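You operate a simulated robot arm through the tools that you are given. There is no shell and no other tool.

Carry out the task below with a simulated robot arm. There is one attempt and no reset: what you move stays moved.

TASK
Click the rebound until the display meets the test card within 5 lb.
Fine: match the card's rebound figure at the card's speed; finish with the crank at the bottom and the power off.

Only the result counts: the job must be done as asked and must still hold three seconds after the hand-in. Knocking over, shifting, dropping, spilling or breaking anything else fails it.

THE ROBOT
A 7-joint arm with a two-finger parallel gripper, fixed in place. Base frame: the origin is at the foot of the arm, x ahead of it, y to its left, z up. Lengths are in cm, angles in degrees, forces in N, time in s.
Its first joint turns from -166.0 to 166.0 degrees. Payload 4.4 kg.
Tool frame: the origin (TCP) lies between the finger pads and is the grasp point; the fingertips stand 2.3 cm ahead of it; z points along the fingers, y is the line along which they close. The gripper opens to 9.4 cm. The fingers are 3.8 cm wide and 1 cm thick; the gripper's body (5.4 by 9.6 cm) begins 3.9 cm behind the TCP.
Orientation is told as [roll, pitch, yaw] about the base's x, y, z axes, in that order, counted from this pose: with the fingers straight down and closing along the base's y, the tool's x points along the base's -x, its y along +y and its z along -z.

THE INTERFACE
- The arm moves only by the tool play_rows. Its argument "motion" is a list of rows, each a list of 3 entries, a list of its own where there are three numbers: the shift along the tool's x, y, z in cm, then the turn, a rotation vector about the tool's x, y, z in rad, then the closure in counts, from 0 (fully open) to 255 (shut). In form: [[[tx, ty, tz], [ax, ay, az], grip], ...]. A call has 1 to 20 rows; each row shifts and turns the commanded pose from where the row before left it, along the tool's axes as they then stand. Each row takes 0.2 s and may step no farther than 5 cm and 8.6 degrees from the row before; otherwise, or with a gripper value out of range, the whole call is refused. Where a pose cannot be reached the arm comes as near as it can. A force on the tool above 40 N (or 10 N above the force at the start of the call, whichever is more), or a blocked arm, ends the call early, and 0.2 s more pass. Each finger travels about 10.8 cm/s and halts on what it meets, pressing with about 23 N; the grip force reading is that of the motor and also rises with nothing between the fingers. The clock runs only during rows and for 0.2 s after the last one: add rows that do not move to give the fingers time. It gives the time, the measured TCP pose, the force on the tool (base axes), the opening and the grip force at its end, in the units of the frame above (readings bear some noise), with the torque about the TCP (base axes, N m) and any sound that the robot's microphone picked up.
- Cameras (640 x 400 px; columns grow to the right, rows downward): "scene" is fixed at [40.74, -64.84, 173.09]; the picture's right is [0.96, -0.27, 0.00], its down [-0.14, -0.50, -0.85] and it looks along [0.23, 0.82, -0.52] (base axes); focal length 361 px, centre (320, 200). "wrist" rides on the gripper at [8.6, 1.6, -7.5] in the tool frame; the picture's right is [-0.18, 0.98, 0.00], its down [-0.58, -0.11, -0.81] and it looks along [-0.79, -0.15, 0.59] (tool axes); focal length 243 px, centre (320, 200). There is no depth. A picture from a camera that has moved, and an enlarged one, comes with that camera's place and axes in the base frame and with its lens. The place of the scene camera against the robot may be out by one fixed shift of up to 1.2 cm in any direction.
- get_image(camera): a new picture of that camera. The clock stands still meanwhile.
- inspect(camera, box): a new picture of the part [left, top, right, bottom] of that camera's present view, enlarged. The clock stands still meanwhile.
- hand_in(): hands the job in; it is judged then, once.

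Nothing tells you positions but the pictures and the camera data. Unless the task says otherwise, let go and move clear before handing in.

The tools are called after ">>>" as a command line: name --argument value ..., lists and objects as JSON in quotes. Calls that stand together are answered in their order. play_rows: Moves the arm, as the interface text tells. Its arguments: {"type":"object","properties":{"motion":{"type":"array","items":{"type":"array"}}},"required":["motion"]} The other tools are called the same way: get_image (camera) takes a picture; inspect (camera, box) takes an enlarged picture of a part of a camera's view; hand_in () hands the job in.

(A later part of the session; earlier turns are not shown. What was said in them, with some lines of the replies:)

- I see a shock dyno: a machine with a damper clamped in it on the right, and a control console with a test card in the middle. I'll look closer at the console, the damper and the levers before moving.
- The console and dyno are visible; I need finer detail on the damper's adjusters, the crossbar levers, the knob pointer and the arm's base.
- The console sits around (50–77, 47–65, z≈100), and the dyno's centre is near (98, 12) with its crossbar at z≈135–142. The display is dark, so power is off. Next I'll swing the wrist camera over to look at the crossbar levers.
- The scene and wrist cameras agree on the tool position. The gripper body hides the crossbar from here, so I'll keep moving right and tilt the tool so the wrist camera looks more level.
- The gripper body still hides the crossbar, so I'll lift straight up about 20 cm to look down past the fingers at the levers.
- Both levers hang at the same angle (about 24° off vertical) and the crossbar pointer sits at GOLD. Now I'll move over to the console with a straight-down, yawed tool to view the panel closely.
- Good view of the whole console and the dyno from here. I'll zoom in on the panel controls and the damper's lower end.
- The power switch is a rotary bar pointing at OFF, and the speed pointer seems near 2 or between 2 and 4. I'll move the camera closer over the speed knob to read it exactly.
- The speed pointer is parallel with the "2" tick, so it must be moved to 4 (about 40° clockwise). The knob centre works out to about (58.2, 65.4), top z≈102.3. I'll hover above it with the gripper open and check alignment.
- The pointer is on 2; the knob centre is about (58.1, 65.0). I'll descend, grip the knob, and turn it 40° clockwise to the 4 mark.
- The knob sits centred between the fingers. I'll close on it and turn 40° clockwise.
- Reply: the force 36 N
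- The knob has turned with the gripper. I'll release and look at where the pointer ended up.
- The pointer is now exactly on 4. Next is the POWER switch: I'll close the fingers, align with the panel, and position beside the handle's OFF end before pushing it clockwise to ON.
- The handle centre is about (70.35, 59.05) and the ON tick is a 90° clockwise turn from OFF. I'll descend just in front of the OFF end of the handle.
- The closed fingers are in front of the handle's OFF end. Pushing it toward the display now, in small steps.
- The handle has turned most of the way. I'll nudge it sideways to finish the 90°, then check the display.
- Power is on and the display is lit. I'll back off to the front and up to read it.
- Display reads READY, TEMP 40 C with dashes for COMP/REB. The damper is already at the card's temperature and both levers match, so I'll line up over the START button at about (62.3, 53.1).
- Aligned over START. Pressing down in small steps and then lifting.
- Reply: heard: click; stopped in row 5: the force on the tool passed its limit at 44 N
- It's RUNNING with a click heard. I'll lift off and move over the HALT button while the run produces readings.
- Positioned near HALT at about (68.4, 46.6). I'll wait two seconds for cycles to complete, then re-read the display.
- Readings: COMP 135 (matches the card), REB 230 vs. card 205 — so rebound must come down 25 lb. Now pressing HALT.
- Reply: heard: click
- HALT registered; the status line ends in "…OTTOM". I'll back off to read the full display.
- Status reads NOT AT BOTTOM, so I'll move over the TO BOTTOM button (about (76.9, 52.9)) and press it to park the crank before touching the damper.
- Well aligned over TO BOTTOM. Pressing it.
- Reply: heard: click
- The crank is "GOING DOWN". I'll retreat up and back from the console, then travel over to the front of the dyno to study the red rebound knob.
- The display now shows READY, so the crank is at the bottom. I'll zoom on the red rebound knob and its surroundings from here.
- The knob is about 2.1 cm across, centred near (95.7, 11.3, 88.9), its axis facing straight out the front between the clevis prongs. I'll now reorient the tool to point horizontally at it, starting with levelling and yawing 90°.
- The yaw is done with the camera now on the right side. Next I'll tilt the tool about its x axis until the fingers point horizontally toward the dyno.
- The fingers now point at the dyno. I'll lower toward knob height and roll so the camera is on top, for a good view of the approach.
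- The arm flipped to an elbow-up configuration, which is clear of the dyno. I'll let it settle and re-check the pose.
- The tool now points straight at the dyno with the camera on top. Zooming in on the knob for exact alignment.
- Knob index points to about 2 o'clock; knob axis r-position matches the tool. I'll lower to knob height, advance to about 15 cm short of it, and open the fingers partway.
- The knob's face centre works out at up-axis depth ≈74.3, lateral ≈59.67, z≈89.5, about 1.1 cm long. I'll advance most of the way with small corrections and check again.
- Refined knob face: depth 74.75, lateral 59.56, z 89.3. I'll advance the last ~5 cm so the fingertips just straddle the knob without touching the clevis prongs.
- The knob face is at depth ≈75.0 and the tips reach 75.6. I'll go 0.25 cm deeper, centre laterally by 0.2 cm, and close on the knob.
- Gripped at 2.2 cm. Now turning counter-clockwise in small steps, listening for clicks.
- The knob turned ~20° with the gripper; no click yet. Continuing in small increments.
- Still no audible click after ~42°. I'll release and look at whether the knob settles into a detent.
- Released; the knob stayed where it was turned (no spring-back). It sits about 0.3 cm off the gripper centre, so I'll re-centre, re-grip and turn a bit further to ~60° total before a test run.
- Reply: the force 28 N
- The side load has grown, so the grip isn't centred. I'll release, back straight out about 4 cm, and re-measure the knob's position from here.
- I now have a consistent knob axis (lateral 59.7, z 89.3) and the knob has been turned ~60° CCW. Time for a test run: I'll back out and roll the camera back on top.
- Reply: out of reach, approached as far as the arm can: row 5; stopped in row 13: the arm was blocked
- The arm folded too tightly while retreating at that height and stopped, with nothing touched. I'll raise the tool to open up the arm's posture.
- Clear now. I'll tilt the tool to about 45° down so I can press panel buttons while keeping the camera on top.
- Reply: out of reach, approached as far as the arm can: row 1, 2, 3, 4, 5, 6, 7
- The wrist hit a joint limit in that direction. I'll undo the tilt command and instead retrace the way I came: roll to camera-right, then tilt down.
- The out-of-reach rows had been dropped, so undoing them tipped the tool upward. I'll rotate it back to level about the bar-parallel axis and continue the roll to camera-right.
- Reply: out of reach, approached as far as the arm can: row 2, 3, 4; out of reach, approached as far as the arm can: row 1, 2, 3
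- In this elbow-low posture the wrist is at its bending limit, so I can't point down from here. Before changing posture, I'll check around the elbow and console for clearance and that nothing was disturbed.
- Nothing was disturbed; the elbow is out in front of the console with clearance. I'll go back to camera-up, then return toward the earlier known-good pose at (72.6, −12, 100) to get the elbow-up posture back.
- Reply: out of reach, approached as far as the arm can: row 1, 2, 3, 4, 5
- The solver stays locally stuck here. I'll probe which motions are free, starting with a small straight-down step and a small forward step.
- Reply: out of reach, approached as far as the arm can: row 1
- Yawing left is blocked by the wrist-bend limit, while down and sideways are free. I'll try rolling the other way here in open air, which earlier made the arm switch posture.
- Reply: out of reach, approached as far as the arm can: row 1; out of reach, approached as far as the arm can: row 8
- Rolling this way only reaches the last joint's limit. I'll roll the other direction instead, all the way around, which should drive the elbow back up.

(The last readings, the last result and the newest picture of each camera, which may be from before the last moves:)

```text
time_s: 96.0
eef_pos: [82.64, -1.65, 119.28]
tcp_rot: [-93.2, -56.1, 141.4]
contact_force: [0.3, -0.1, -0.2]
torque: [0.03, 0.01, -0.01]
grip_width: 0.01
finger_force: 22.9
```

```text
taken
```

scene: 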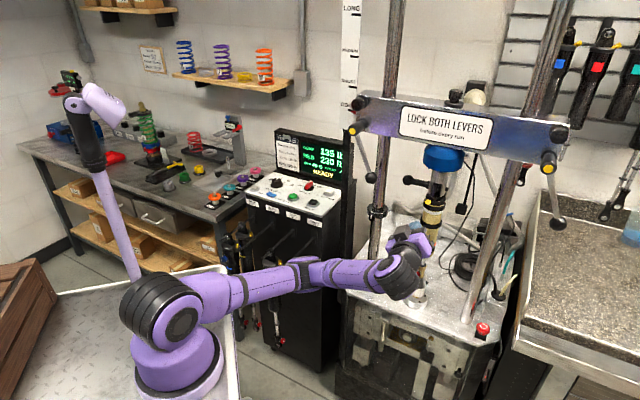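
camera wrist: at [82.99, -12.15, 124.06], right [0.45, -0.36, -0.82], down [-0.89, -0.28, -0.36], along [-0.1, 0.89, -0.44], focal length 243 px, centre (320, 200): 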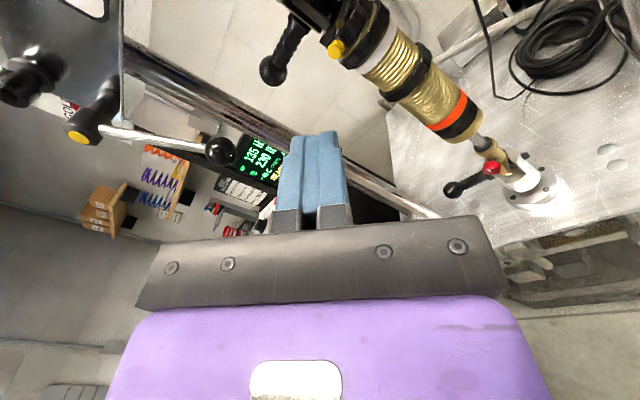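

>>> play_rows --motion '[[[0, 0, 0], [0, 0, 0.148], 255], [[0, 0, 0], [0, 0, 0.148], 255], [[0, 0, 0], [0, 0, 0.148], 255], [[0, 0, 0], [0, 0, 0.148], 255], [[0, 0, 0], [0, 0, 0.148], 255], [[0, 0, 0], [0, 0, 0.148], 255], [[0, 0, 0], [0, 0, 0.148], 255], [[0, 0, 0], [0, 0, 0.148], 255]]'

>>> get_image --camera "scene"

```text
time_s: 97.8
eef_pos: [82.66, -1.51, 119.39]
tcp_rot: [93.1, -55.9, -43.8]
contact_force: [0.4, -0.5, 0.0]
torque: [0.02, 0.01, 0.01]
grip_width: 0.0
finger_force: 22.8
```

```text
taken
```

scene: 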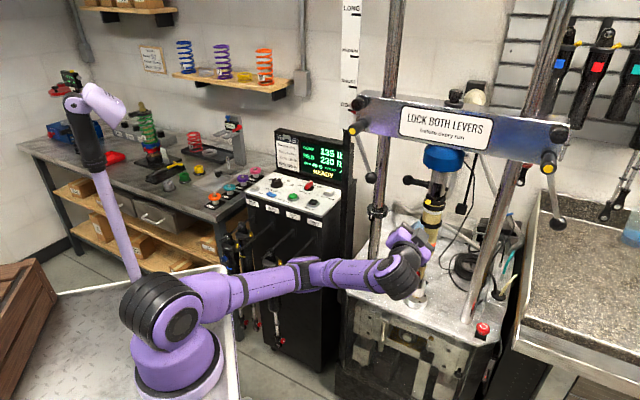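

>>> play_rows --motion '[[[0, 0, 0], [0, 0, 0.148], 255], [[0, 0, 0], [0, 0, 0.148], 255], [[0, 0, 0], [0, 0, 0.148], 255], [[0, 0, 0], [0, 0, 0.148], 255], [[0, 0, 0], [0, 0, 0.148], 255], [[0, 0, 0], [0, 0, 0.148], 255], [[0, 0, 0], [0, 0, 0.148], 255], [[0, 0, 0], [0, 0, 0.148], 255]]'

>>> get_image --camera "scene"

```text
time_s: 99.6
eef_pos: [87.9, 3.35, 117.48]
tcp_rot: [91.7, 11.8, -40.4]
contact_force: [1.0, 1.4, -0.5]
torque: [0.03, -0.02, -0.03]
grip_width: 0.0
finger_force: 22.9
out of reach, approached as far as the arm can: row 1, 2, 3, 4, 5
```

```text
taken
```

scene: 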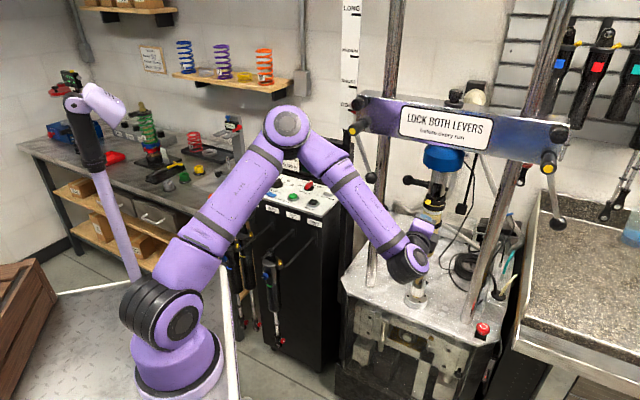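

The elbow swung back up. Now checking the tool frame before tilting down.

>>> get_image --camera "wrist"

```text
taken
camera wrist: at [76.77, 2.92, 120.5], right [0.27, -0.27, 0.92], down [-0.11, -0.96, -0.25], along [0.96, -0.03, -0.29], focal length 243 px, centre (320, 200)
```

wrist: 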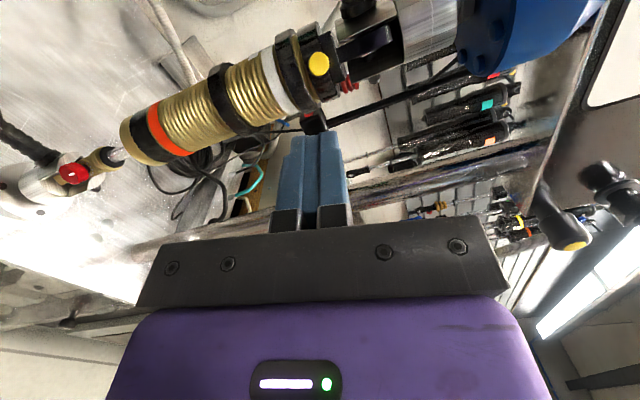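

Elbow-up posture regained. I'll retreat from the dyno, then tilt the tool to point down.

>>> play_rows --motion '[[[0, 0, -4], [0, 0, 0], 255], [[0, 0, -4], [0, 0, 0], 255], [[0, 0, -4], [0, 0, 0], 255], [[0, 0, 0], [0.136, -0.029, 0.01], 255], [[0, 0, 0], [0.136, -0.029, 0.01], 255], [[0, 0, 0], [0.136, -0.029, 0.01], 255], [[0, 0, 0], [0, 0, 0], 255]]'

>>> get_image --camera "scene"

>>> get_image --camera "wrist"

```text
time_s: 101.2
eef_pos: [80.12, -5.89, 117.07]
tcp_rot: [67.1, 12.4, -46.1]
contact_force: [0.3, 0.8, 0.2]
torque: [-0.01, -0.01, -0.02]
grip_width: 0.0
finger_force: 22.9
```

```text
taken
```

scene: 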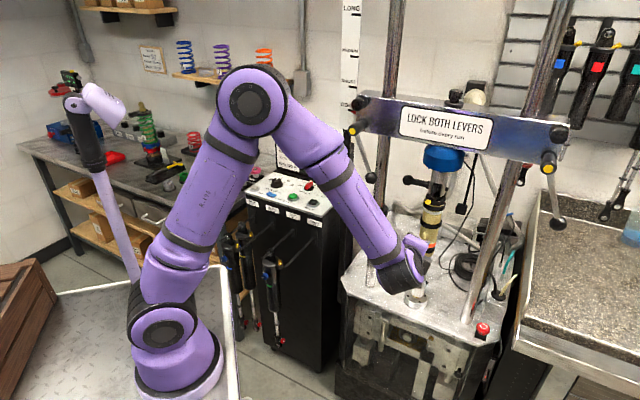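

```text
taken
camera wrist: at [70.28, -4.95, 123.13], right [0.54, 0.0, 0.84], down [-0.14, -0.99, 0.08], along [0.83, -0.16, -0.53], focal length 243 px, centre (320, 200)
```

wrist: 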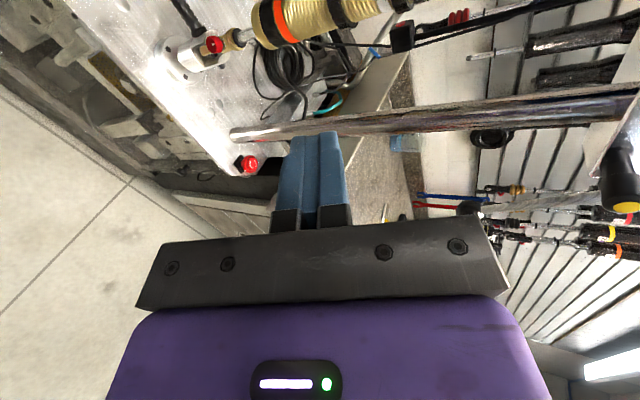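

Tilting works in this posture. Continuing to straight down.

>>> play_rows --motion '[[[0, 0, 0], [0.136, -0.029, 0.01], 255], [[0, 0, 0], [0.136, -0.029, 0.01], 255], [[0, 0, 0], [0.136, -0.029, 0.01], 255], [[0, 0, 0], [0.136, -0.029, 0.01], 255], [[0, 0, 0], [0.136, -0.029, 0.01], 255], [[0, 0, 0], [0.136, -0.029, 0.01], 255], [[0, 0, 0], [0.136, -0.029, 0.01], 255], [[0, 0, 0], [0.136, -0.029, 0.01], 255], [[0, 0, 0], [0, 0, 0], 255]]'

>>> get_image --camera "scene"

>>> get_image --camera "wrist"

```text
time_s: 103.2
eef_pos: [76.37, -4.12, 111.94]
tcp_rot: [11.6, 9.3, -54.7]
contact_force: [0.5, 0.0, -0.2]
torque: [0.01, 0.0, -0.01]
grip_width: 0.0
finger_force: 22.1
out of reach, approached as far as the arm can: row 4, 5, 6, 7, 8
```

```text
taken
```

scene: 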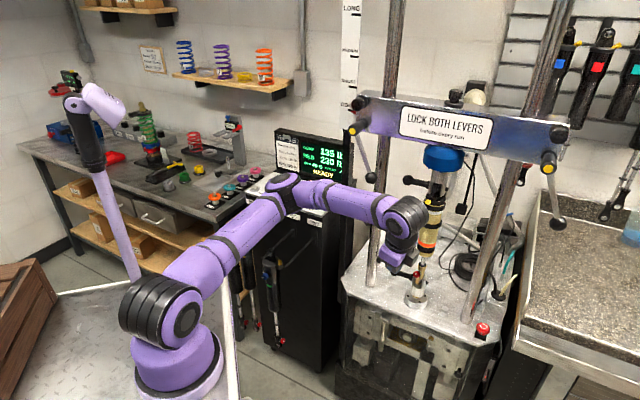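

```text
taken
camera wrist: at [72.13, 1.82, 120.79], right [0.91, 0.38, 0.16], down [0.19, -0.72, 0.67], along [0.37, -0.57, -0.73], focal length 243 px, centre (320, 200)
```

wrist: 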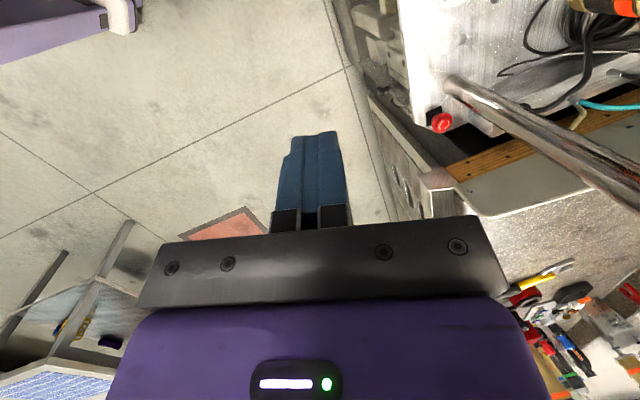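

Nearly pointing down. Unwinding the last joint (yawing back toward the console heading) to free up the wrist.

>>> play_rows --motion '[[[0, 0, 0], [0, 0, -0.146], 255], [[0, 0, 0], [0, 0, -0.146], 255], [[0, 0, 0], [0, 0, -0.146], 255], [[0, 0, 0], [0, 0, -0.146], 255], [[0, 0, 0], [0, 0, -0.146], 255], [[0, 0, 0], [0, 0, -0.146], 255], [[0, 0, 0], [0, 0, -0.146], 255], [[0, 0, 0], [0, 0, -0.146], 255], [[0, 0, 0], [0, 0, -0.146], 255], [[0, 0, 0], [0, 0, -0.146], 255], [[0, 0, 0], [0, 0, -0.146], 255], [[0, 0, 0], [0, 0, -0.146], 255], [[0, 0, 0], [0, 0, 0], 255]]'

>>> get_image --camera "scene"

>>> get_image --camera "wrist"

```text
time_s: 106.0
eef_pos: [76.38, -4.19, 111.92]
tcp_rot: [7.1, -12.8, 43.2]
contact_force: [-0.2, -0.5, -0.5]
torque: [-0.01, -0.03, -0.03]
grip_width: 0.0
finger_force: 23.0
```

```text
taken
```

scene: 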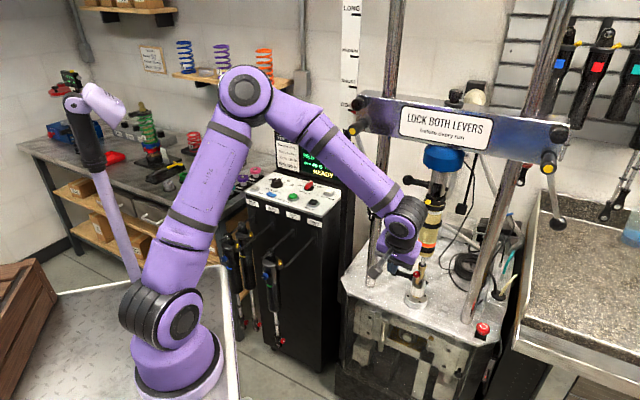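

```text
taken
camera wrist: at [68.46, -10.72, 117.37], right [-0.56, 0.82, 0.16], down [0.43, 0.12, 0.9], along [0.71, 0.57, -0.41], focal length 243 px, centre (320, 200)
```

wrist: 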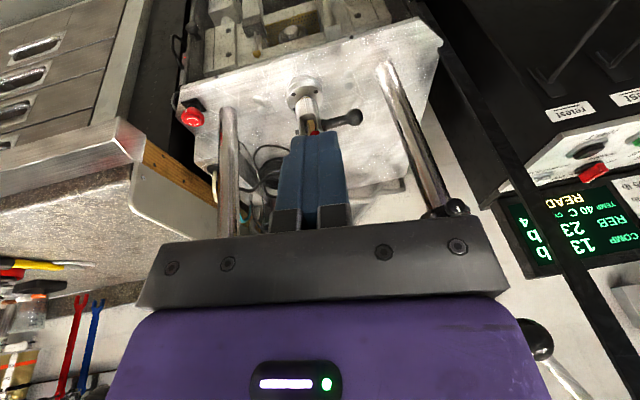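

Back in the good posture: elbow up, tool nearly straight down, yaw ≈43°. I'll straighten it and travel back toward the console.

>>> play_rows --motion '[[[0, 0, 0], [0.0615, 0.111, 0], 255], [[0, 0, 0], [0.0615, 0.111, 0], 255], [[0, 4.6, -0.6], [0, 0, 0], 255], [[0, 4.6, -0.6], [0, 0, 0], 255], [[0, 4.6, -0.6], [0, 0, 0], 255], [[0, 4.6, -0.6], [0, 0, 0], 255], [[0, 4.6, -0.6], [0, 0, 0], 255], [[0, 4.6, -0.6], [0, 0, 0], 255], [[0, 4.6, -0.6], [0, 0, 0], 255], [[0, 4.6, -0.6], [0, 0, 0], 255], [[0, 0, 0], [0, 0, 0], 255]]'

>>> get_image --camera "wrist"

>>> get_image --camera "scene"

```text
time_s: 107.9
eef_pos: [60.54, 9.28, 115.66]
tcp_rot: [-0.3, -0.1, 32.3]
contact_force: [-0.6, 0.6, 1.2]
torque: [-0.1, -0.08, -0.04]
grip_width: 0.02
finger_force: 22.5
stopped in row 9: the arm was blocked; the commanded pose is now the measured one
```

```text
taken
camera wrist: at [52.31, 5.98, 123.11], right [-0.37, 0.93, 0.0], down [0.55, 0.22, 0.81], along [0.75, 0.3, -0.59], focal length 243 px, centre (320, 200)
```

wrist: 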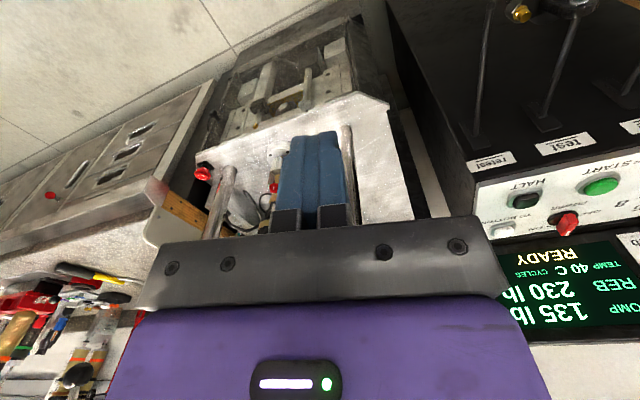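

```text
taken
```

scene: 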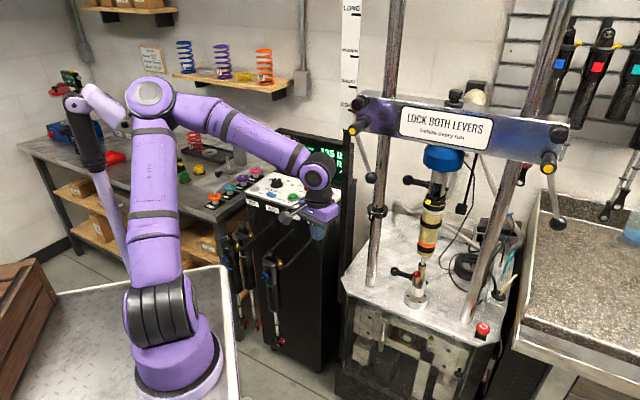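

The move stopped early with the arm lagging behind. I'll check the area near the elbow and mast for contact before continuing.

>>> inspect --camera "scene" --box '[50, 60, 250, 220]'

>>> play_rows --motion '[[[0, 0, 0], [0, 0, 0], 255], [[0, 0, 0], [0, 0, 0], 255]]'

```text
2.50 times, centred on (150, 140) of scene
camera zoom: at [40.74, -64.84, 173.09], right [0.96, -0.27, 0.0], down [-0.14, -0.5, -0.85], along [0.23, 0.82, -0.52], focal length 902 px, centre (745, 350)
```

zoom: 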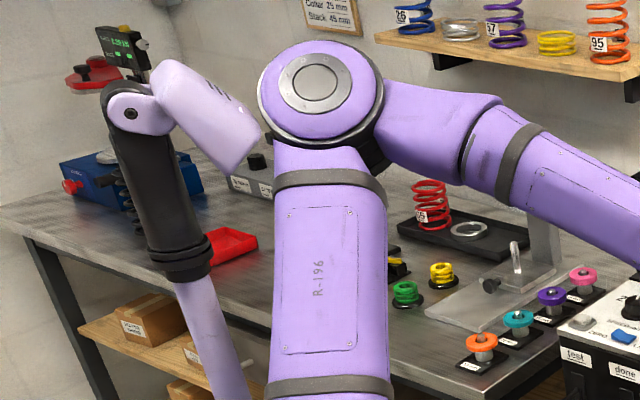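

```text
time_s: 108.5
eef_pos: [60.58, 9.25, 115.7]
tcp_rot: [-0.2, -0.1, 32.3]
contact_force: [-0.3, 0.2, -0.5]
torque: [-0.03, 0.01, 0.01]
grip_width: 0.0
finger_force: 23.3
```

No contact visible; the arm is steady. I'll realign yaw to 46° and continue to above the START button.

>>> play_rows --motion '[[[0, 0, 0], [0, 0, -0.12], 255], [[0, 0, 0], [0, 0, -0.12], 255], [[-3.27, 2.93, 0], [0, 0, 0], 255], [[-3.27, 2.93, 0], [0, 0, 0], 255], [[-3.27, 2.93, 0], [0, 0, 0], 255], [[-3.27, 2.93, 0], [0, 0, 0], 255], [[-3.27, 2.93, 0], [0, 0, 0], 255], [[0, 0, 0], [0, 0, 0], 255]]'

>>> get_image --camera "scene"

```text
time_s: 110.3
eef_pos: [62.05, 30.74, 115.84]
tcp_rot: [0.0, -0.1, 45.3]
contact_force: [-0.6, 0.3, -0.5]
torque: [-0.01, -0.02, 0.02]
grip_width: 0.01
finger_force: 23.0
```

```text
taken
```

scene: 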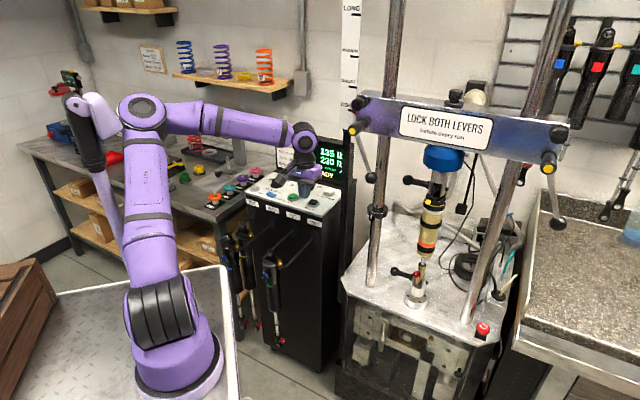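

>>> inspect --camera "scene" --box '[50, 60, 250, 220]'

>>> get_image --camera "wrist"

```text
2.50 times, centred on (150, 140) of scene
camera zoom: at [40.74, -64.84, 173.09], right [0.96, -0.27, 0.0], down [-0.14, -0.5, -0.85], along [0.23, 0.82, -0.52], focal length 902 px, centre (745, 350)
```

zoom: 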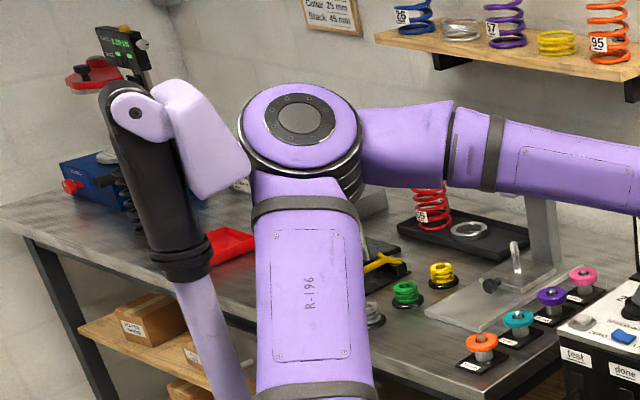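

```text
taken
camera wrist: at [54.77, 25.68, 123.25], right [-0.57, 0.82, 0.0], down [0.49, 0.34, 0.81], along [0.66, 0.46, -0.59], focal length 243 px, centre (320, 200)
```

wrist: 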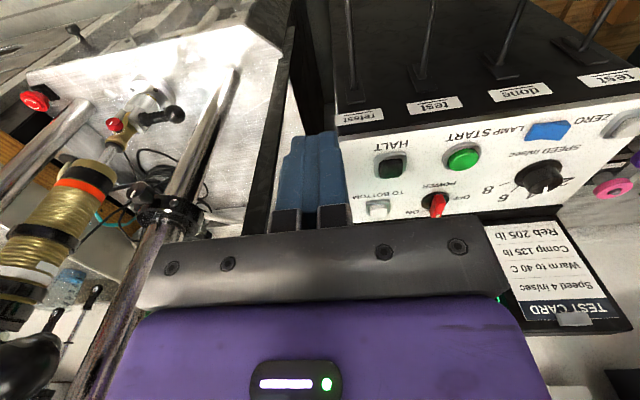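

The arm's elbow is near a mast-mounted head on the cart; I'll keep the motion moving the elbow away from it (toward the console) and re-inspect the head.

>>> play_rows --motion '[[[-3.3, 2.9, 0.5], [0, 0, 0], 255], [[-3.3, 2.9, 0.5], [0, 0, 0], 255], [[-3.3, 2.9, 0.5], [0, 0, 0], 255], [[0, 0, 0], [0, 0, 0], 255]]'

>>> inspect --camera "scene" --box '[50, 60, 250, 220]'

>>> get_image --camera "scene"

```text
time_s: 111.3
eef_pos: [62.0, 44.36, 114.21]
tcp_rot: [-0.3, 0.1, 46.1]
contact_force: [-0.3, 0.4, -0.2]
torque: [0.02, 0.0, -0.01]
grip_width: 0.0
finger_force: 22.7
```

```text
2.50 times, centred on (150, 140) of scene
camera zoom: at [40.74, -64.84, 173.09], right [0.96, -0.27, 0.0], down [-0.14, -0.5, -0.85], along [0.23, 0.82, -0.52], focal length 902 px, centre (745, 350)
```

zoom: 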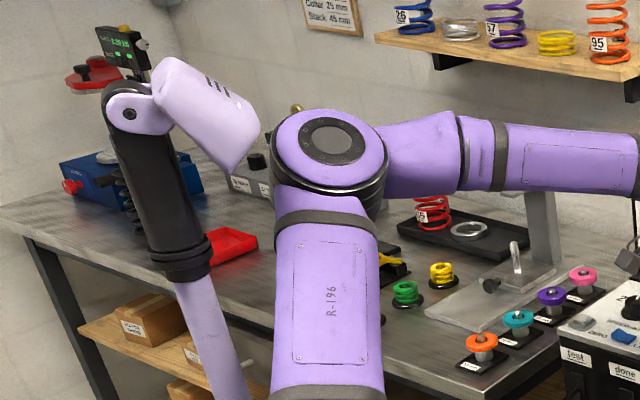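

```text
taken
```

scene: 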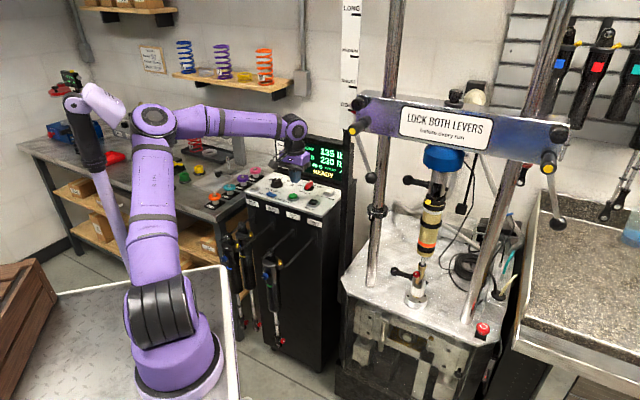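

The head is back in its original attitude, so no harm done. Now over to START and press.

>>> play_rows --motion '[[[-3.23, 2.92, 2.4], [0, 0, 0], 255], [[-3.23, 2.92, 2.4], [0, 0, 0], 255], [[0, 0, 0], [0, 0, 0], 255]]'

>>> get_image --camera "wrist"

```text
time_s: 112.1
eef_pos: [62.4, 53.2, 109.51]
tcp_rot: [-0.3, 0.1, 45.9]
contact_force: [0.3, 0.7, 0.2]
torque: [-0.01, 0.0, 0.01]
grip_width: 0.0
finger_force: 22.9
```

```text
taken
camera wrist: at [55.11, 47.94, 116.95], right [-0.58, 0.82, 0.0], down [0.48, 0.34, 0.81], along [0.66, 0.47, -0.59], focal length 243 px, centre (320, 200)
```

wrist: 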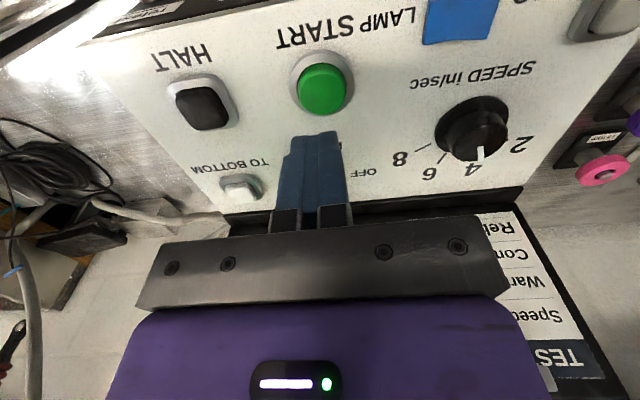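

>>> play_rows --motion '[[[0, 0, 2.5], [0, 0, 0], 255], [[0, 0, 2.5], [0, 0, 0], 255], [[0, 0, 0.5], [0, 0, 0], 255], [[0, 0, 0.4], [0, 0, 0], 255], [[0, 0, 0.4], [0, 0, 0], 255], [[0, 0, 0.2], [0, 0, 0], 255], [[0, 0, -1.5], [0, 0, 0], 255], [[0, 0, -4], [0, 0, 0], 255]]'

>>> inspect --camera "scene" --box '[250, 110, 360, 220]'

```text
time_s: 113.9
eef_pos: [62.32, 52.9, 108.11]
tcp_rot: [-0.2, 0.1, 45.9]
contact_force: [0.4, 0.6, 0.8]
torque: [0.01, 0.04, 0.01]
grip_width: 0.0
finger_force: 22.5
heard: click
```

```text
3.64 times, centred on (305, 165) of scene
camera zoom: at [40.74, -64.84, 173.09], right [0.96, -0.27, 0.0], down [-0.14, -0.5, -0.85], along [0.23, 0.82, -0.52], focal length 1312 px, centre (374, 327)
```

zoom: 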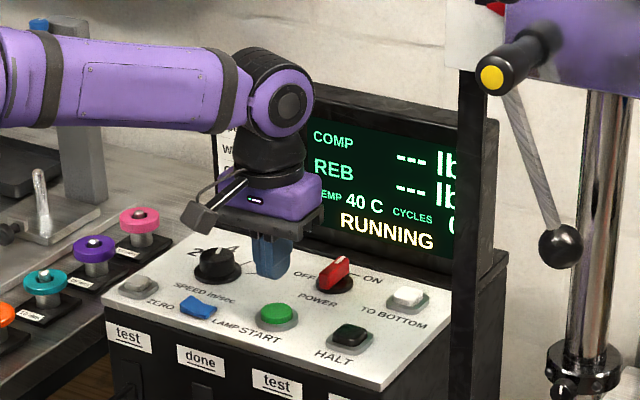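

RUNNING. I'll move over HALT and wait for three cycles.

>>> play_rows --motion '[[[0.1, -4.3, 0], [0, 0, 0], 255], [[0.1, -4.3, 0], [0, 0, 0], 255], [[0, 0, 0], [0, 0, 0], 255], [[0, 0, 0], [0, 0, 0], 255], [[0, 0, 0], [0, 0, 0], 255], [[0, 0, 0], [0, 0, 0], 255], [[0, 0, 0], [0, 0, 0], 255], [[0, 0, 0], [0, 0, 0], 255], [[0, 0, 0], [0, 0, 0], 255], [[0, 0, 0], [0, 0, 0], 255], [[0, 0, 0], [0, 0, 0], 255], [[0, 0, 0], [0, 0, 0], 255], [[0, 0, 0], [0, 0, 0], 255], [[0, 0, 0], [0, 0, 0], 255], [[0, 0, 0], [0, 0, 0], 255], [[0, 0, 0], [0, 0, 0], 255], [[0, 0, 0], [0, 0, 0], 255], [[0, 0, 0], [0, 0, 0], 255], [[0, 0, 0], [0, 0, 0], 255], [[0, 0, 0], [0, 0, 0], 255]]'

>>> inspect --camera "scene" --box '[250, 110, 360, 220]'

```text
time_s: 118.1
eef_pos: [68.35, 46.68, 108.2]
tcp_rot: [-0.2, 0.1, 46.0]
contact_force: [-0.4, 0.4, -0.5]
torque: [-0.04, 0.01, 0.0]
grip_width: 0.0
finger_force: 23.3
```

```text
3.64 times, centred on (305, 165) of scene
camera zoom: at [40.74, -64.84, 173.09], right [0.96, -0.27, 0.0], down [-0.14, -0.5, -0.85], along [0.23, 0.82, -0.52], focal length 1312 px, centre (374, 327)
```

zoom: 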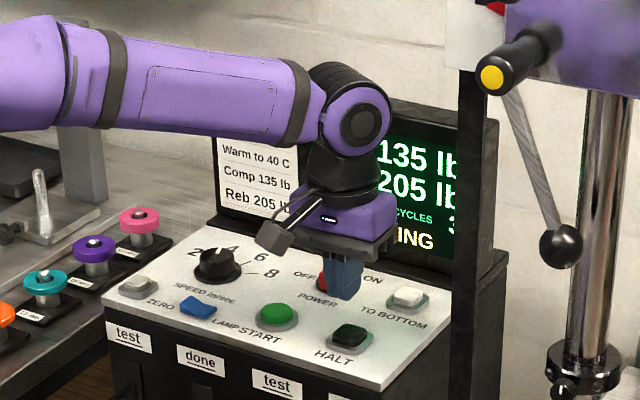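

REB now reads 205 lb, exactly the card's figure, with COMP 135 at speed 4 and 40 C. Now HALT.

>>> play_rows --motion '[[[0, 0, 2.2], [0, 0, 0], 255], [[0, 0, 2.2], [0, 0, 0], 255], [[0, 0, 0.3], [0, 0, 0], 255], [[0, 0, 0.3], [0, 0, 0], 255], [[0, 0, 0.3], [0, 0, 0], 255], [[0, 0, -1], [0, 0, 0], 255], [[0, 0, -4.5], [0, 0, 0], 255]]'

>>> inspect --camera "scene" --box '[250, 110, 360, 220]'

```text
time_s: 119.7
eef_pos: [68.3, 46.94, 108.3]
tcp_rot: [-0.2, 0.1, 46.0]
contact_force: [0.5, -0.2, -1.2]
torque: [-0.02, 0.02, 0.0]
grip_width: 0.02
finger_force: 22.7
heard: click
```

```text
3.64 times, centred on (305, 165) of scene
camera zoom: at [40.74, -64.84, 173.09], right [0.96, -0.27, 0.0], down [-0.14, -0.5, -0.85], along [0.23, 0.82, -0.52], focal length 1312 px, centre (374, 327)
```

zoom: 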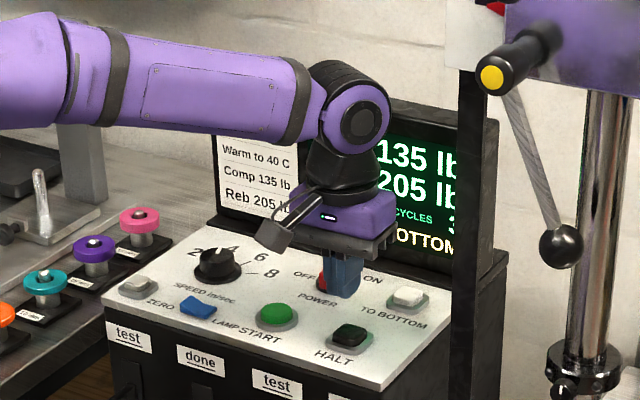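

Halted (not at bottom). Moving to TO BOTTOM and pressing it.

>>> play_rows --motion '[[[-3.4, -0.65, 0], [0, 0, 0], 255], [[-3.4, -0.65, 0], [0, 0, 0], 255], [[-3.4, -0.65, 0], [0, 0, 0], 255], [[0, 0, 0], [0, 0, 0], 255]]'

>>> get_image --camera "wrist"

```text
time_s: 120.7
eef_pos: [76.9, 52.75, 108.44]
tcp_rot: [-0.2, 0.1, 46.0]
contact_force: [-0.1, 0.1, -0.6]
torque: [-0.02, -0.01, 0.01]
grip_width: 0.02
finger_force: 23.2
```

```text
taken
camera wrist: at [69.65, 47.59, 115.8], right [-0.58, 0.82, 0.0], down [0.48, 0.34, 0.81], along [0.66, 0.46, -0.59], focal length 243 px, centre (320, 200)
```

wrist: 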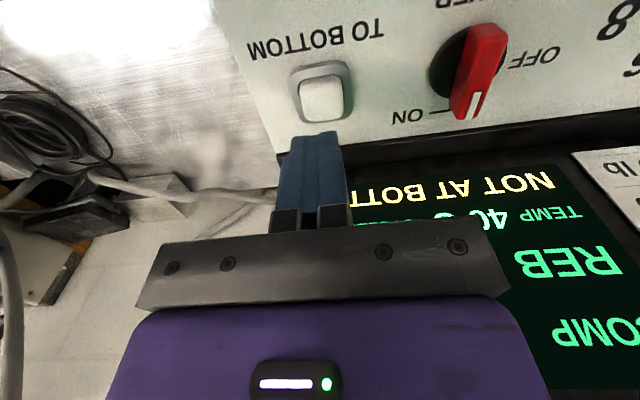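

>>> play_rows --motion '[[[0.1, 0, 2.2], [0, 0, 0], 255], [[0, 0, 2.2], [0, 0, 0], 255], [[0, 0, 0.4], [0, 0, 0], 255], [[0, 0, 0.3], [0, 0, 0], 255], [[0, 0, 0.3], [0, 0, 0], 255], [[0, 0, -1], [0, 0, 0], 255], [[0, 0, -4.5], [0, 0, 0], 255]]'

>>> get_image --camera "wrist"

```text
time_s: 122.3
eef_pos: [76.9, 52.73, 108.48]
tcp_rot: [-0.2, 0.0, 46.0]
contact_force: [0.0, -1.3, -0.7]
torque: [0.0, 0.01, -0.01]
grip_width: 0.0
finger_force: 23.0
heard: click
```

```text
taken
camera wrist: at [69.67, 47.54, 115.93], right [-0.58, 0.82, 0.0], down [0.48, 0.34, 0.81], along [0.66, 0.47, -0.59], focal length 243 px, centre (320, 200)
```

wrist: 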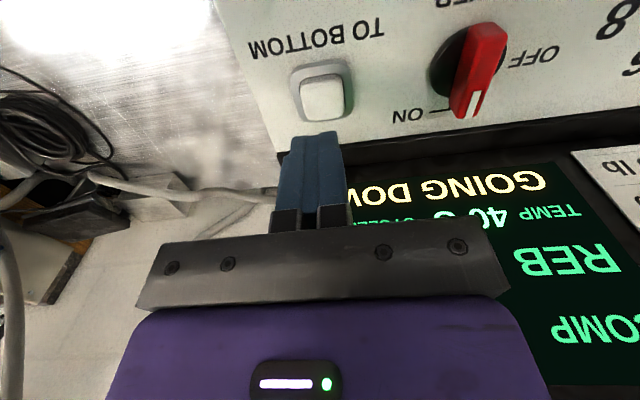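

The crank is GOING DOWN. While it travels, I'll position above the spot left of the POWER handle's front end and wait for READY.

>>> play_rows --motion '[[[0.95, 3.98, 0], [0, 0, 0], 255], [[0.95, 3.98, 0], [0, 0, 0], 255], [[0.95, 3.98, 0], [0, 0, 0], 255], [[0, 0, 0], [0, 0, 0], 255], [[0, 0, 0], [0, 0, 0], 255], [[0, 0, 0], [0, 0, 0], 255], [[0, 0, 0], [0, 0, 0], 255], [[0, 0, 0], [0, 0, 0], 255], [[0, 0, 0], [0, 0, 0], 255], [[0, 0, 0], [0, 0, 0], 255], [[0, 0, 0], [0, 0, 0], 255], [[0, 0, 0], [0, 0, 0], 255]]'

>>> inspect --camera "scene" --box '[250, 110, 360, 220]'

>>> get_image --camera "wrist"

```text
time_s: 124.9
eef_pos: [66.25, 58.76, 108.61]
tcp_rot: [-0.3, 0.1, 46.0]
contact_force: [-0.3, 0.5, -0.7]
torque: [0.0, -0.03, -0.02]
grip_width: 0.0
finger_force: 23.2
```

```text
3.64 times, centred on (305, 165) of scene
camera zoom: at [40.74, -64.84, 173.09], right [0.96, -0.27, 0.0], down [-0.14, -0.5, -0.85], along [0.23, 0.82, -0.52], focal length 1312 px, centre (374, 327)
```

zoom: 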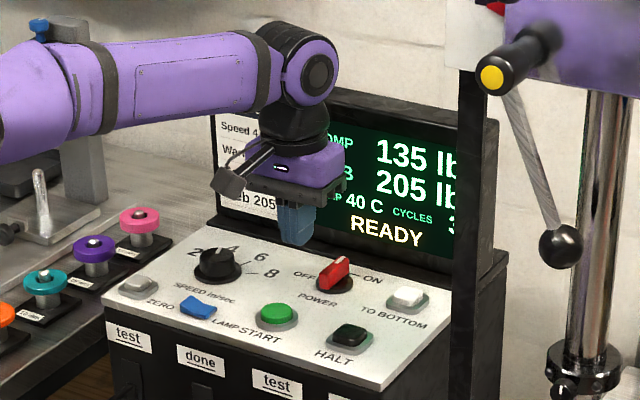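

```text
taken
camera wrist: at [59.05, 53.63, 115.93], right [-0.58, 0.82, 0.0], down [0.48, 0.34, 0.81], along [0.66, 0.47, -0.59], focal length 243 px, centre (320, 200)
```

wrist: 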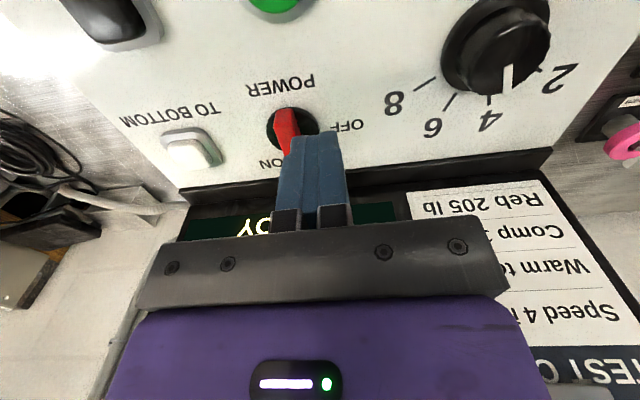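

READY is shown — crank at the bottom with 205 lb on display. Now descending beside the handle to turn power off.

>>> play_rows --motion '[[[0, 0, 2.7], [0, 0, 0], 255], [[0, 0, 2.6], [0, 0, 0], 255], [[0, 0, 0], [0, 0, 0], 255]]'

>>> inspect --camera "scene" --box '[270, 150, 340, 210]'

>>> get_image --camera "wrist"

```text
time_s: 125.7
eef_pos: [66.18, 58.66, 103.45]
tcp_rot: [-0.3, -0.1, 46.0]
contact_force: [0.0, -0.9, -1.5]
torque: [-0.01, -0.01, 0.0]
grip_width: 0.0
finger_force: 22.5
```

```text
6.67 times, centred on (305, 180) of scene
camera zoom: at [40.74, -64.84, 173.09], right [0.96, -0.27, 0.0], down [-0.14, -0.5, -0.85], along [0.23, 0.82, -0.52], focal length 2405 px, centre (420, 333)
```

zoom: 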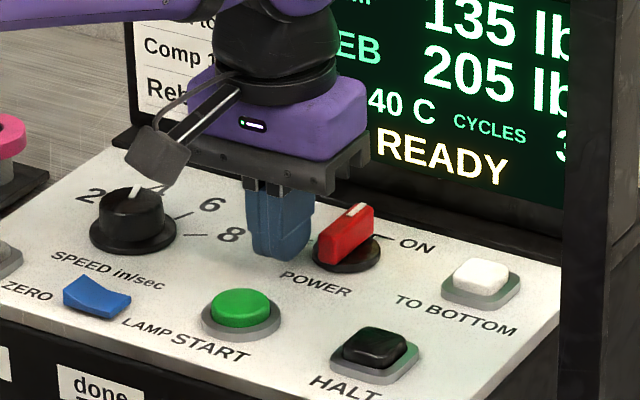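

```text
taken
camera wrist: at [59.07, 53.57, 110.74], right [-0.58, 0.82, 0.0], down [0.48, 0.34, 0.81], along [0.66, 0.47, -0.59], focal length 243 px, centre (320, 200)
```

wrist: 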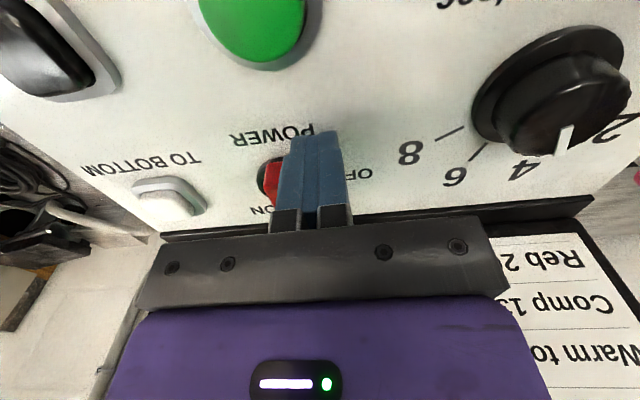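

Fingers are just left of the handle's front end. Pushing it to the right to rotate the switch back to OFF.

>>> play_rows --motion '[[[-0.3, 0, 0], [0, 0, 0], 255], [[0, -0.4, 0], [0, 0, 0], 255], [[0, -0.4, 0], [0, 0, 0], 255], [[0, -0.3, 0], [0, 0, 0], 255], [[0, -0.3, 0], [0, 0, 0], 255], [[0, -0.3, 0], [0, 0, 0], 255], [[0, -0.3, 0], [0, 0, 0], 255], [[0, -0.3, 0], [0, 0, 0], 255], [[0, -0.3, 0], [0, 0, 0], 255], [[0, 0, 0], [0, 0, 0], 255]]'

>>> inspect --camera "scene" --box '[270, 150, 340, 210]'

```text
time_s: 127.9
eef_pos: [68.35, 57.43, 103.33]
tcp_rot: [-0.2, 0.0, 46.0]
contact_force: [-6.2, -5.3, -2.8]
torque: [-0.14, 0.05, 0.0]
grip_width: 0.0
finger_force: 23.0
```

```text
6.67 times, centred on (305, 180) of scene
camera zoom: at [40.74, -64.84, 173.09], right [0.96, -0.27, 0.0], down [-0.14, -0.5, -0.85], along [0.23, 0.82, -0.52], focal length 2405 px, centre (420, 333)
```

zoom: 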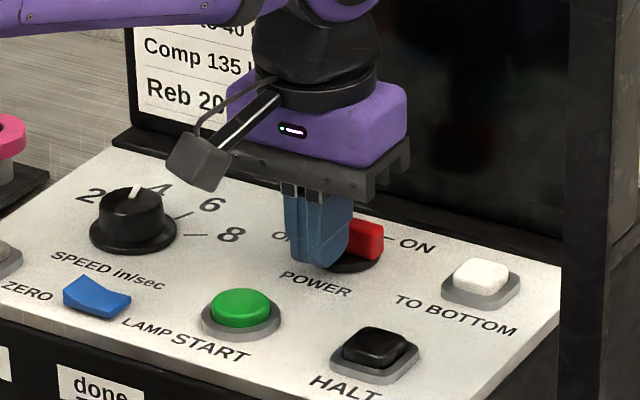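

The display has gone dark — power is off and the handle sits against its OFF stop. I'll back away gently and check the final position.

>>> play_rows --motion '[[[0.6, 0, 0], [0, 0, 0], 255], [[1, 0, 0], [0, 0, 0], 255], [[0, 0, -3], [0, 0, 0], 255], [[0, 0, -4], [0, 0, 0], 255], [[3, 2, -2], [0, 0, 0], 255], [[3, 2, -2], [0, 0, 0], 255], [[0, 0, 0], [0, 0, 0], 255]]'

>>> inspect --camera "scene" --box '[260, 120, 350, 210]'

>>> get_image --camera "wrist"

>>> get_image --camera "scene"

```text
time_s: 129.5
eef_pos: [60.28, 54.66, 114.33]
tcp_rot: [-0.2, 0.1, 46.0]
contact_force: [0.2, 0.4, -0.1]
torque: [-0.04, 0.02, 0.02]
grip_width: 0.0
finger_force: 22.5
```

```text
4.44 times, centred on (305, 165) of scene
camera zoom: at [40.74, -64.84, 173.09], right [0.96, -0.27, 0.0], down [-0.14, -0.5, -0.85], along [0.23, 0.82, -0.52], focal length 1604 px, centre (387, 356)
```

zoom: 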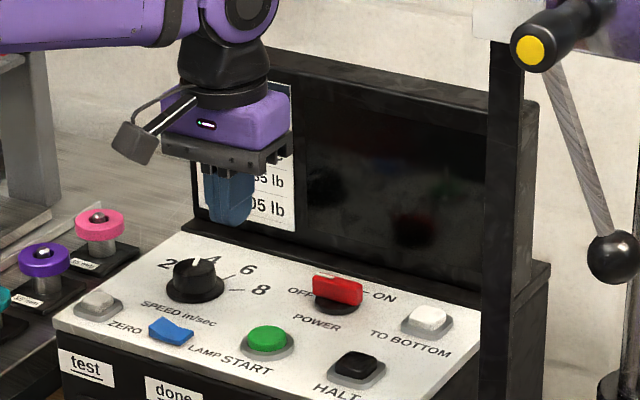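

```text
taken
camera wrist: at [53.02, 49.52, 121.64], right [-0.58, 0.82, 0.0], down [0.48, 0.34, 0.81], along [0.66, 0.46, -0.59], focal length 243 px, centre (320, 200)
```

wrist: 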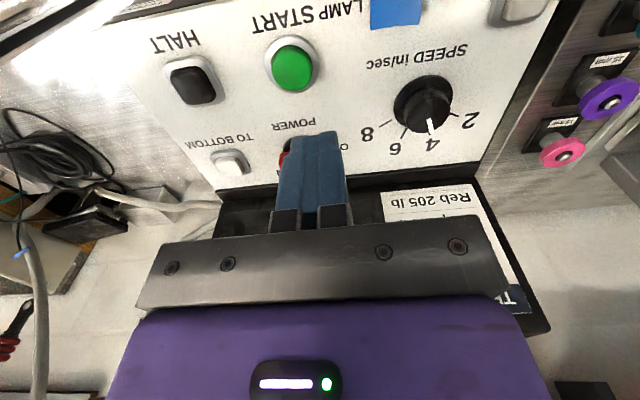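

```text
taken
```

scene: 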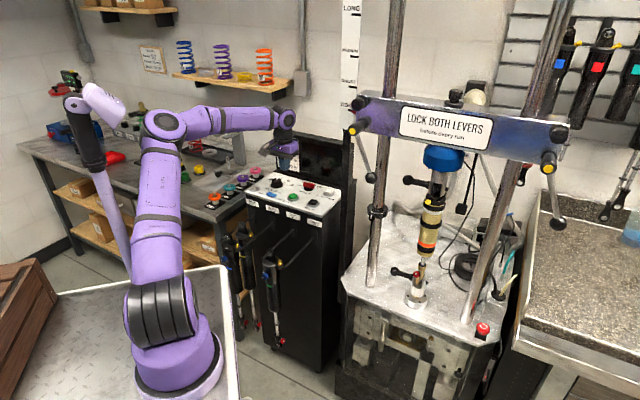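

Power handle points to OFF, display dark, speed on 4. A last check of the dyno, mast head and surroundings before handing in.

>>> inspect --camera "scene" --box '[50, 60, 250, 220]'

>>> inspect --camera "scene" --box '[330, 80, 590, 340]'

>>> inspect --camera "scene" --box '[200, 180, 350, 370]'

>>> inspect --camera "scene" --box '[390, 240, 454, 310]'

```text
2.50 times, centred on (150, 140) of scene
camera zoom: at [40.74, -64.84, 173.09], right [0.96, -0.27, 0.0], down [-0.14, -0.5, -0.85], along [0.23, 0.82, -0.52], focal length 902 px, centre (745, 350)
```

zoom: 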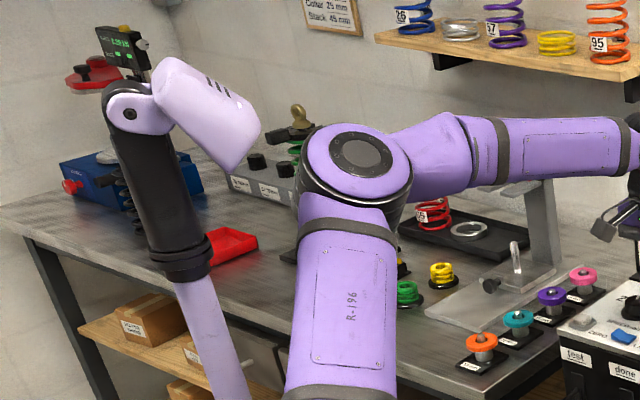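

```text
1.54 times, centred on (460, 210) of scene
camera zoom: at [40.74, -64.84, 173.09], right [0.96, -0.27, 0.0], down [-0.14, -0.5, -0.85], along [0.23, 0.82, -0.52], focal length 555 px, centre (105, 185)
```

zoom: 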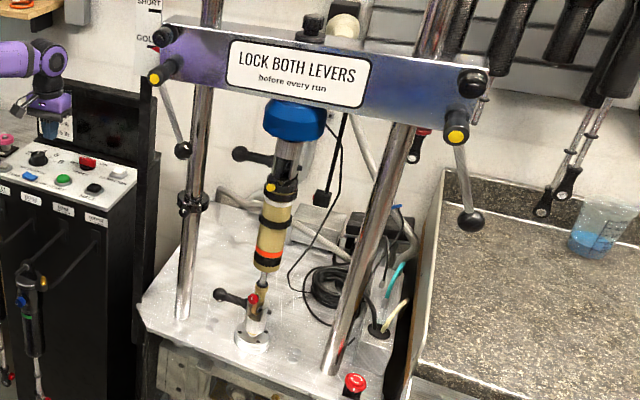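

```text
2.11 times, centred on (275, 275) of scene
camera zoom: at [40.74, -64.84, 173.09], right [0.96, -0.27, 0.0], down [-0.14, -0.5, -0.85], along [0.23, 0.82, -0.52], focal length 760 px, centre (415, 42)
```

zoom: 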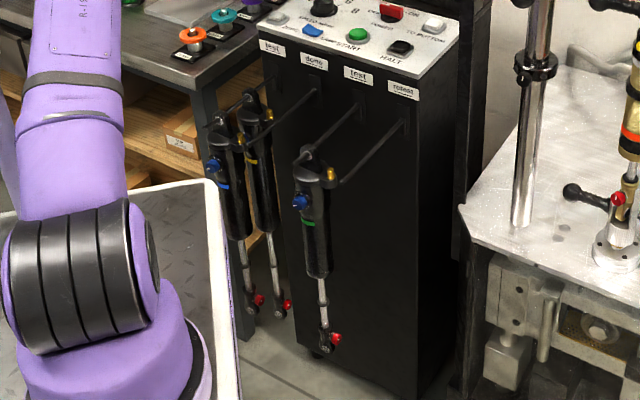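

```text
5.71 times, centred on (422, 275) of scene
camera zoom: at [40.74, -64.84, 173.09], right [0.96, -0.27, 0.0], down [-0.14, -0.5, -0.85], along [0.23, 0.82, -0.52], focal length 2062 px, centre (-263, -229)
```

zoom: 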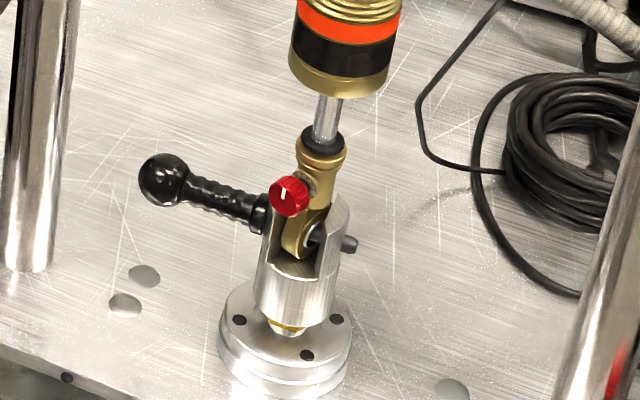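

The job is ready to hand in. The display showed REB 205 and COMP 135 at speed 4 and 40 C. The crank is parked at the bottom (READY was shown), the power is off, and the gripper is clear of everything. Apart from the damper's lower eye sitting slightly twisted in its clevis from turning the knob, everything looks as it was, so I'm handing in.

>>> hand_in

```text
The job is handed in.
```

The rebound now matches the test card. The final run at speed 4 and 40 C showed REB 205 lb (it was 230) and COMP 135 lb, the card's figures. I parked the crank at the bottom, where the display showed READY, then switched the power off and moved the arm clear. The job is handed in; I have not seen the verdict.

- **Levers:** I never moved the two crossbar levers. Both hang at the same angle and the console showed READY, so I took them as locked; I did not test them.
- **Rebound knob:** I turned it about 60° counter-clockwise and heard no clicks, so I went by the display reading.
- **Damper eye:** Gripping the knob seems to have left the damper's lower eye slightly twisted in its clevis. The clevis pin and its handle look unchanged.
- **Mast head:** The arm's elbow appeared to push the head on the cart's mast while travelling back to the console. The head returned to its original position once the arm moved on.
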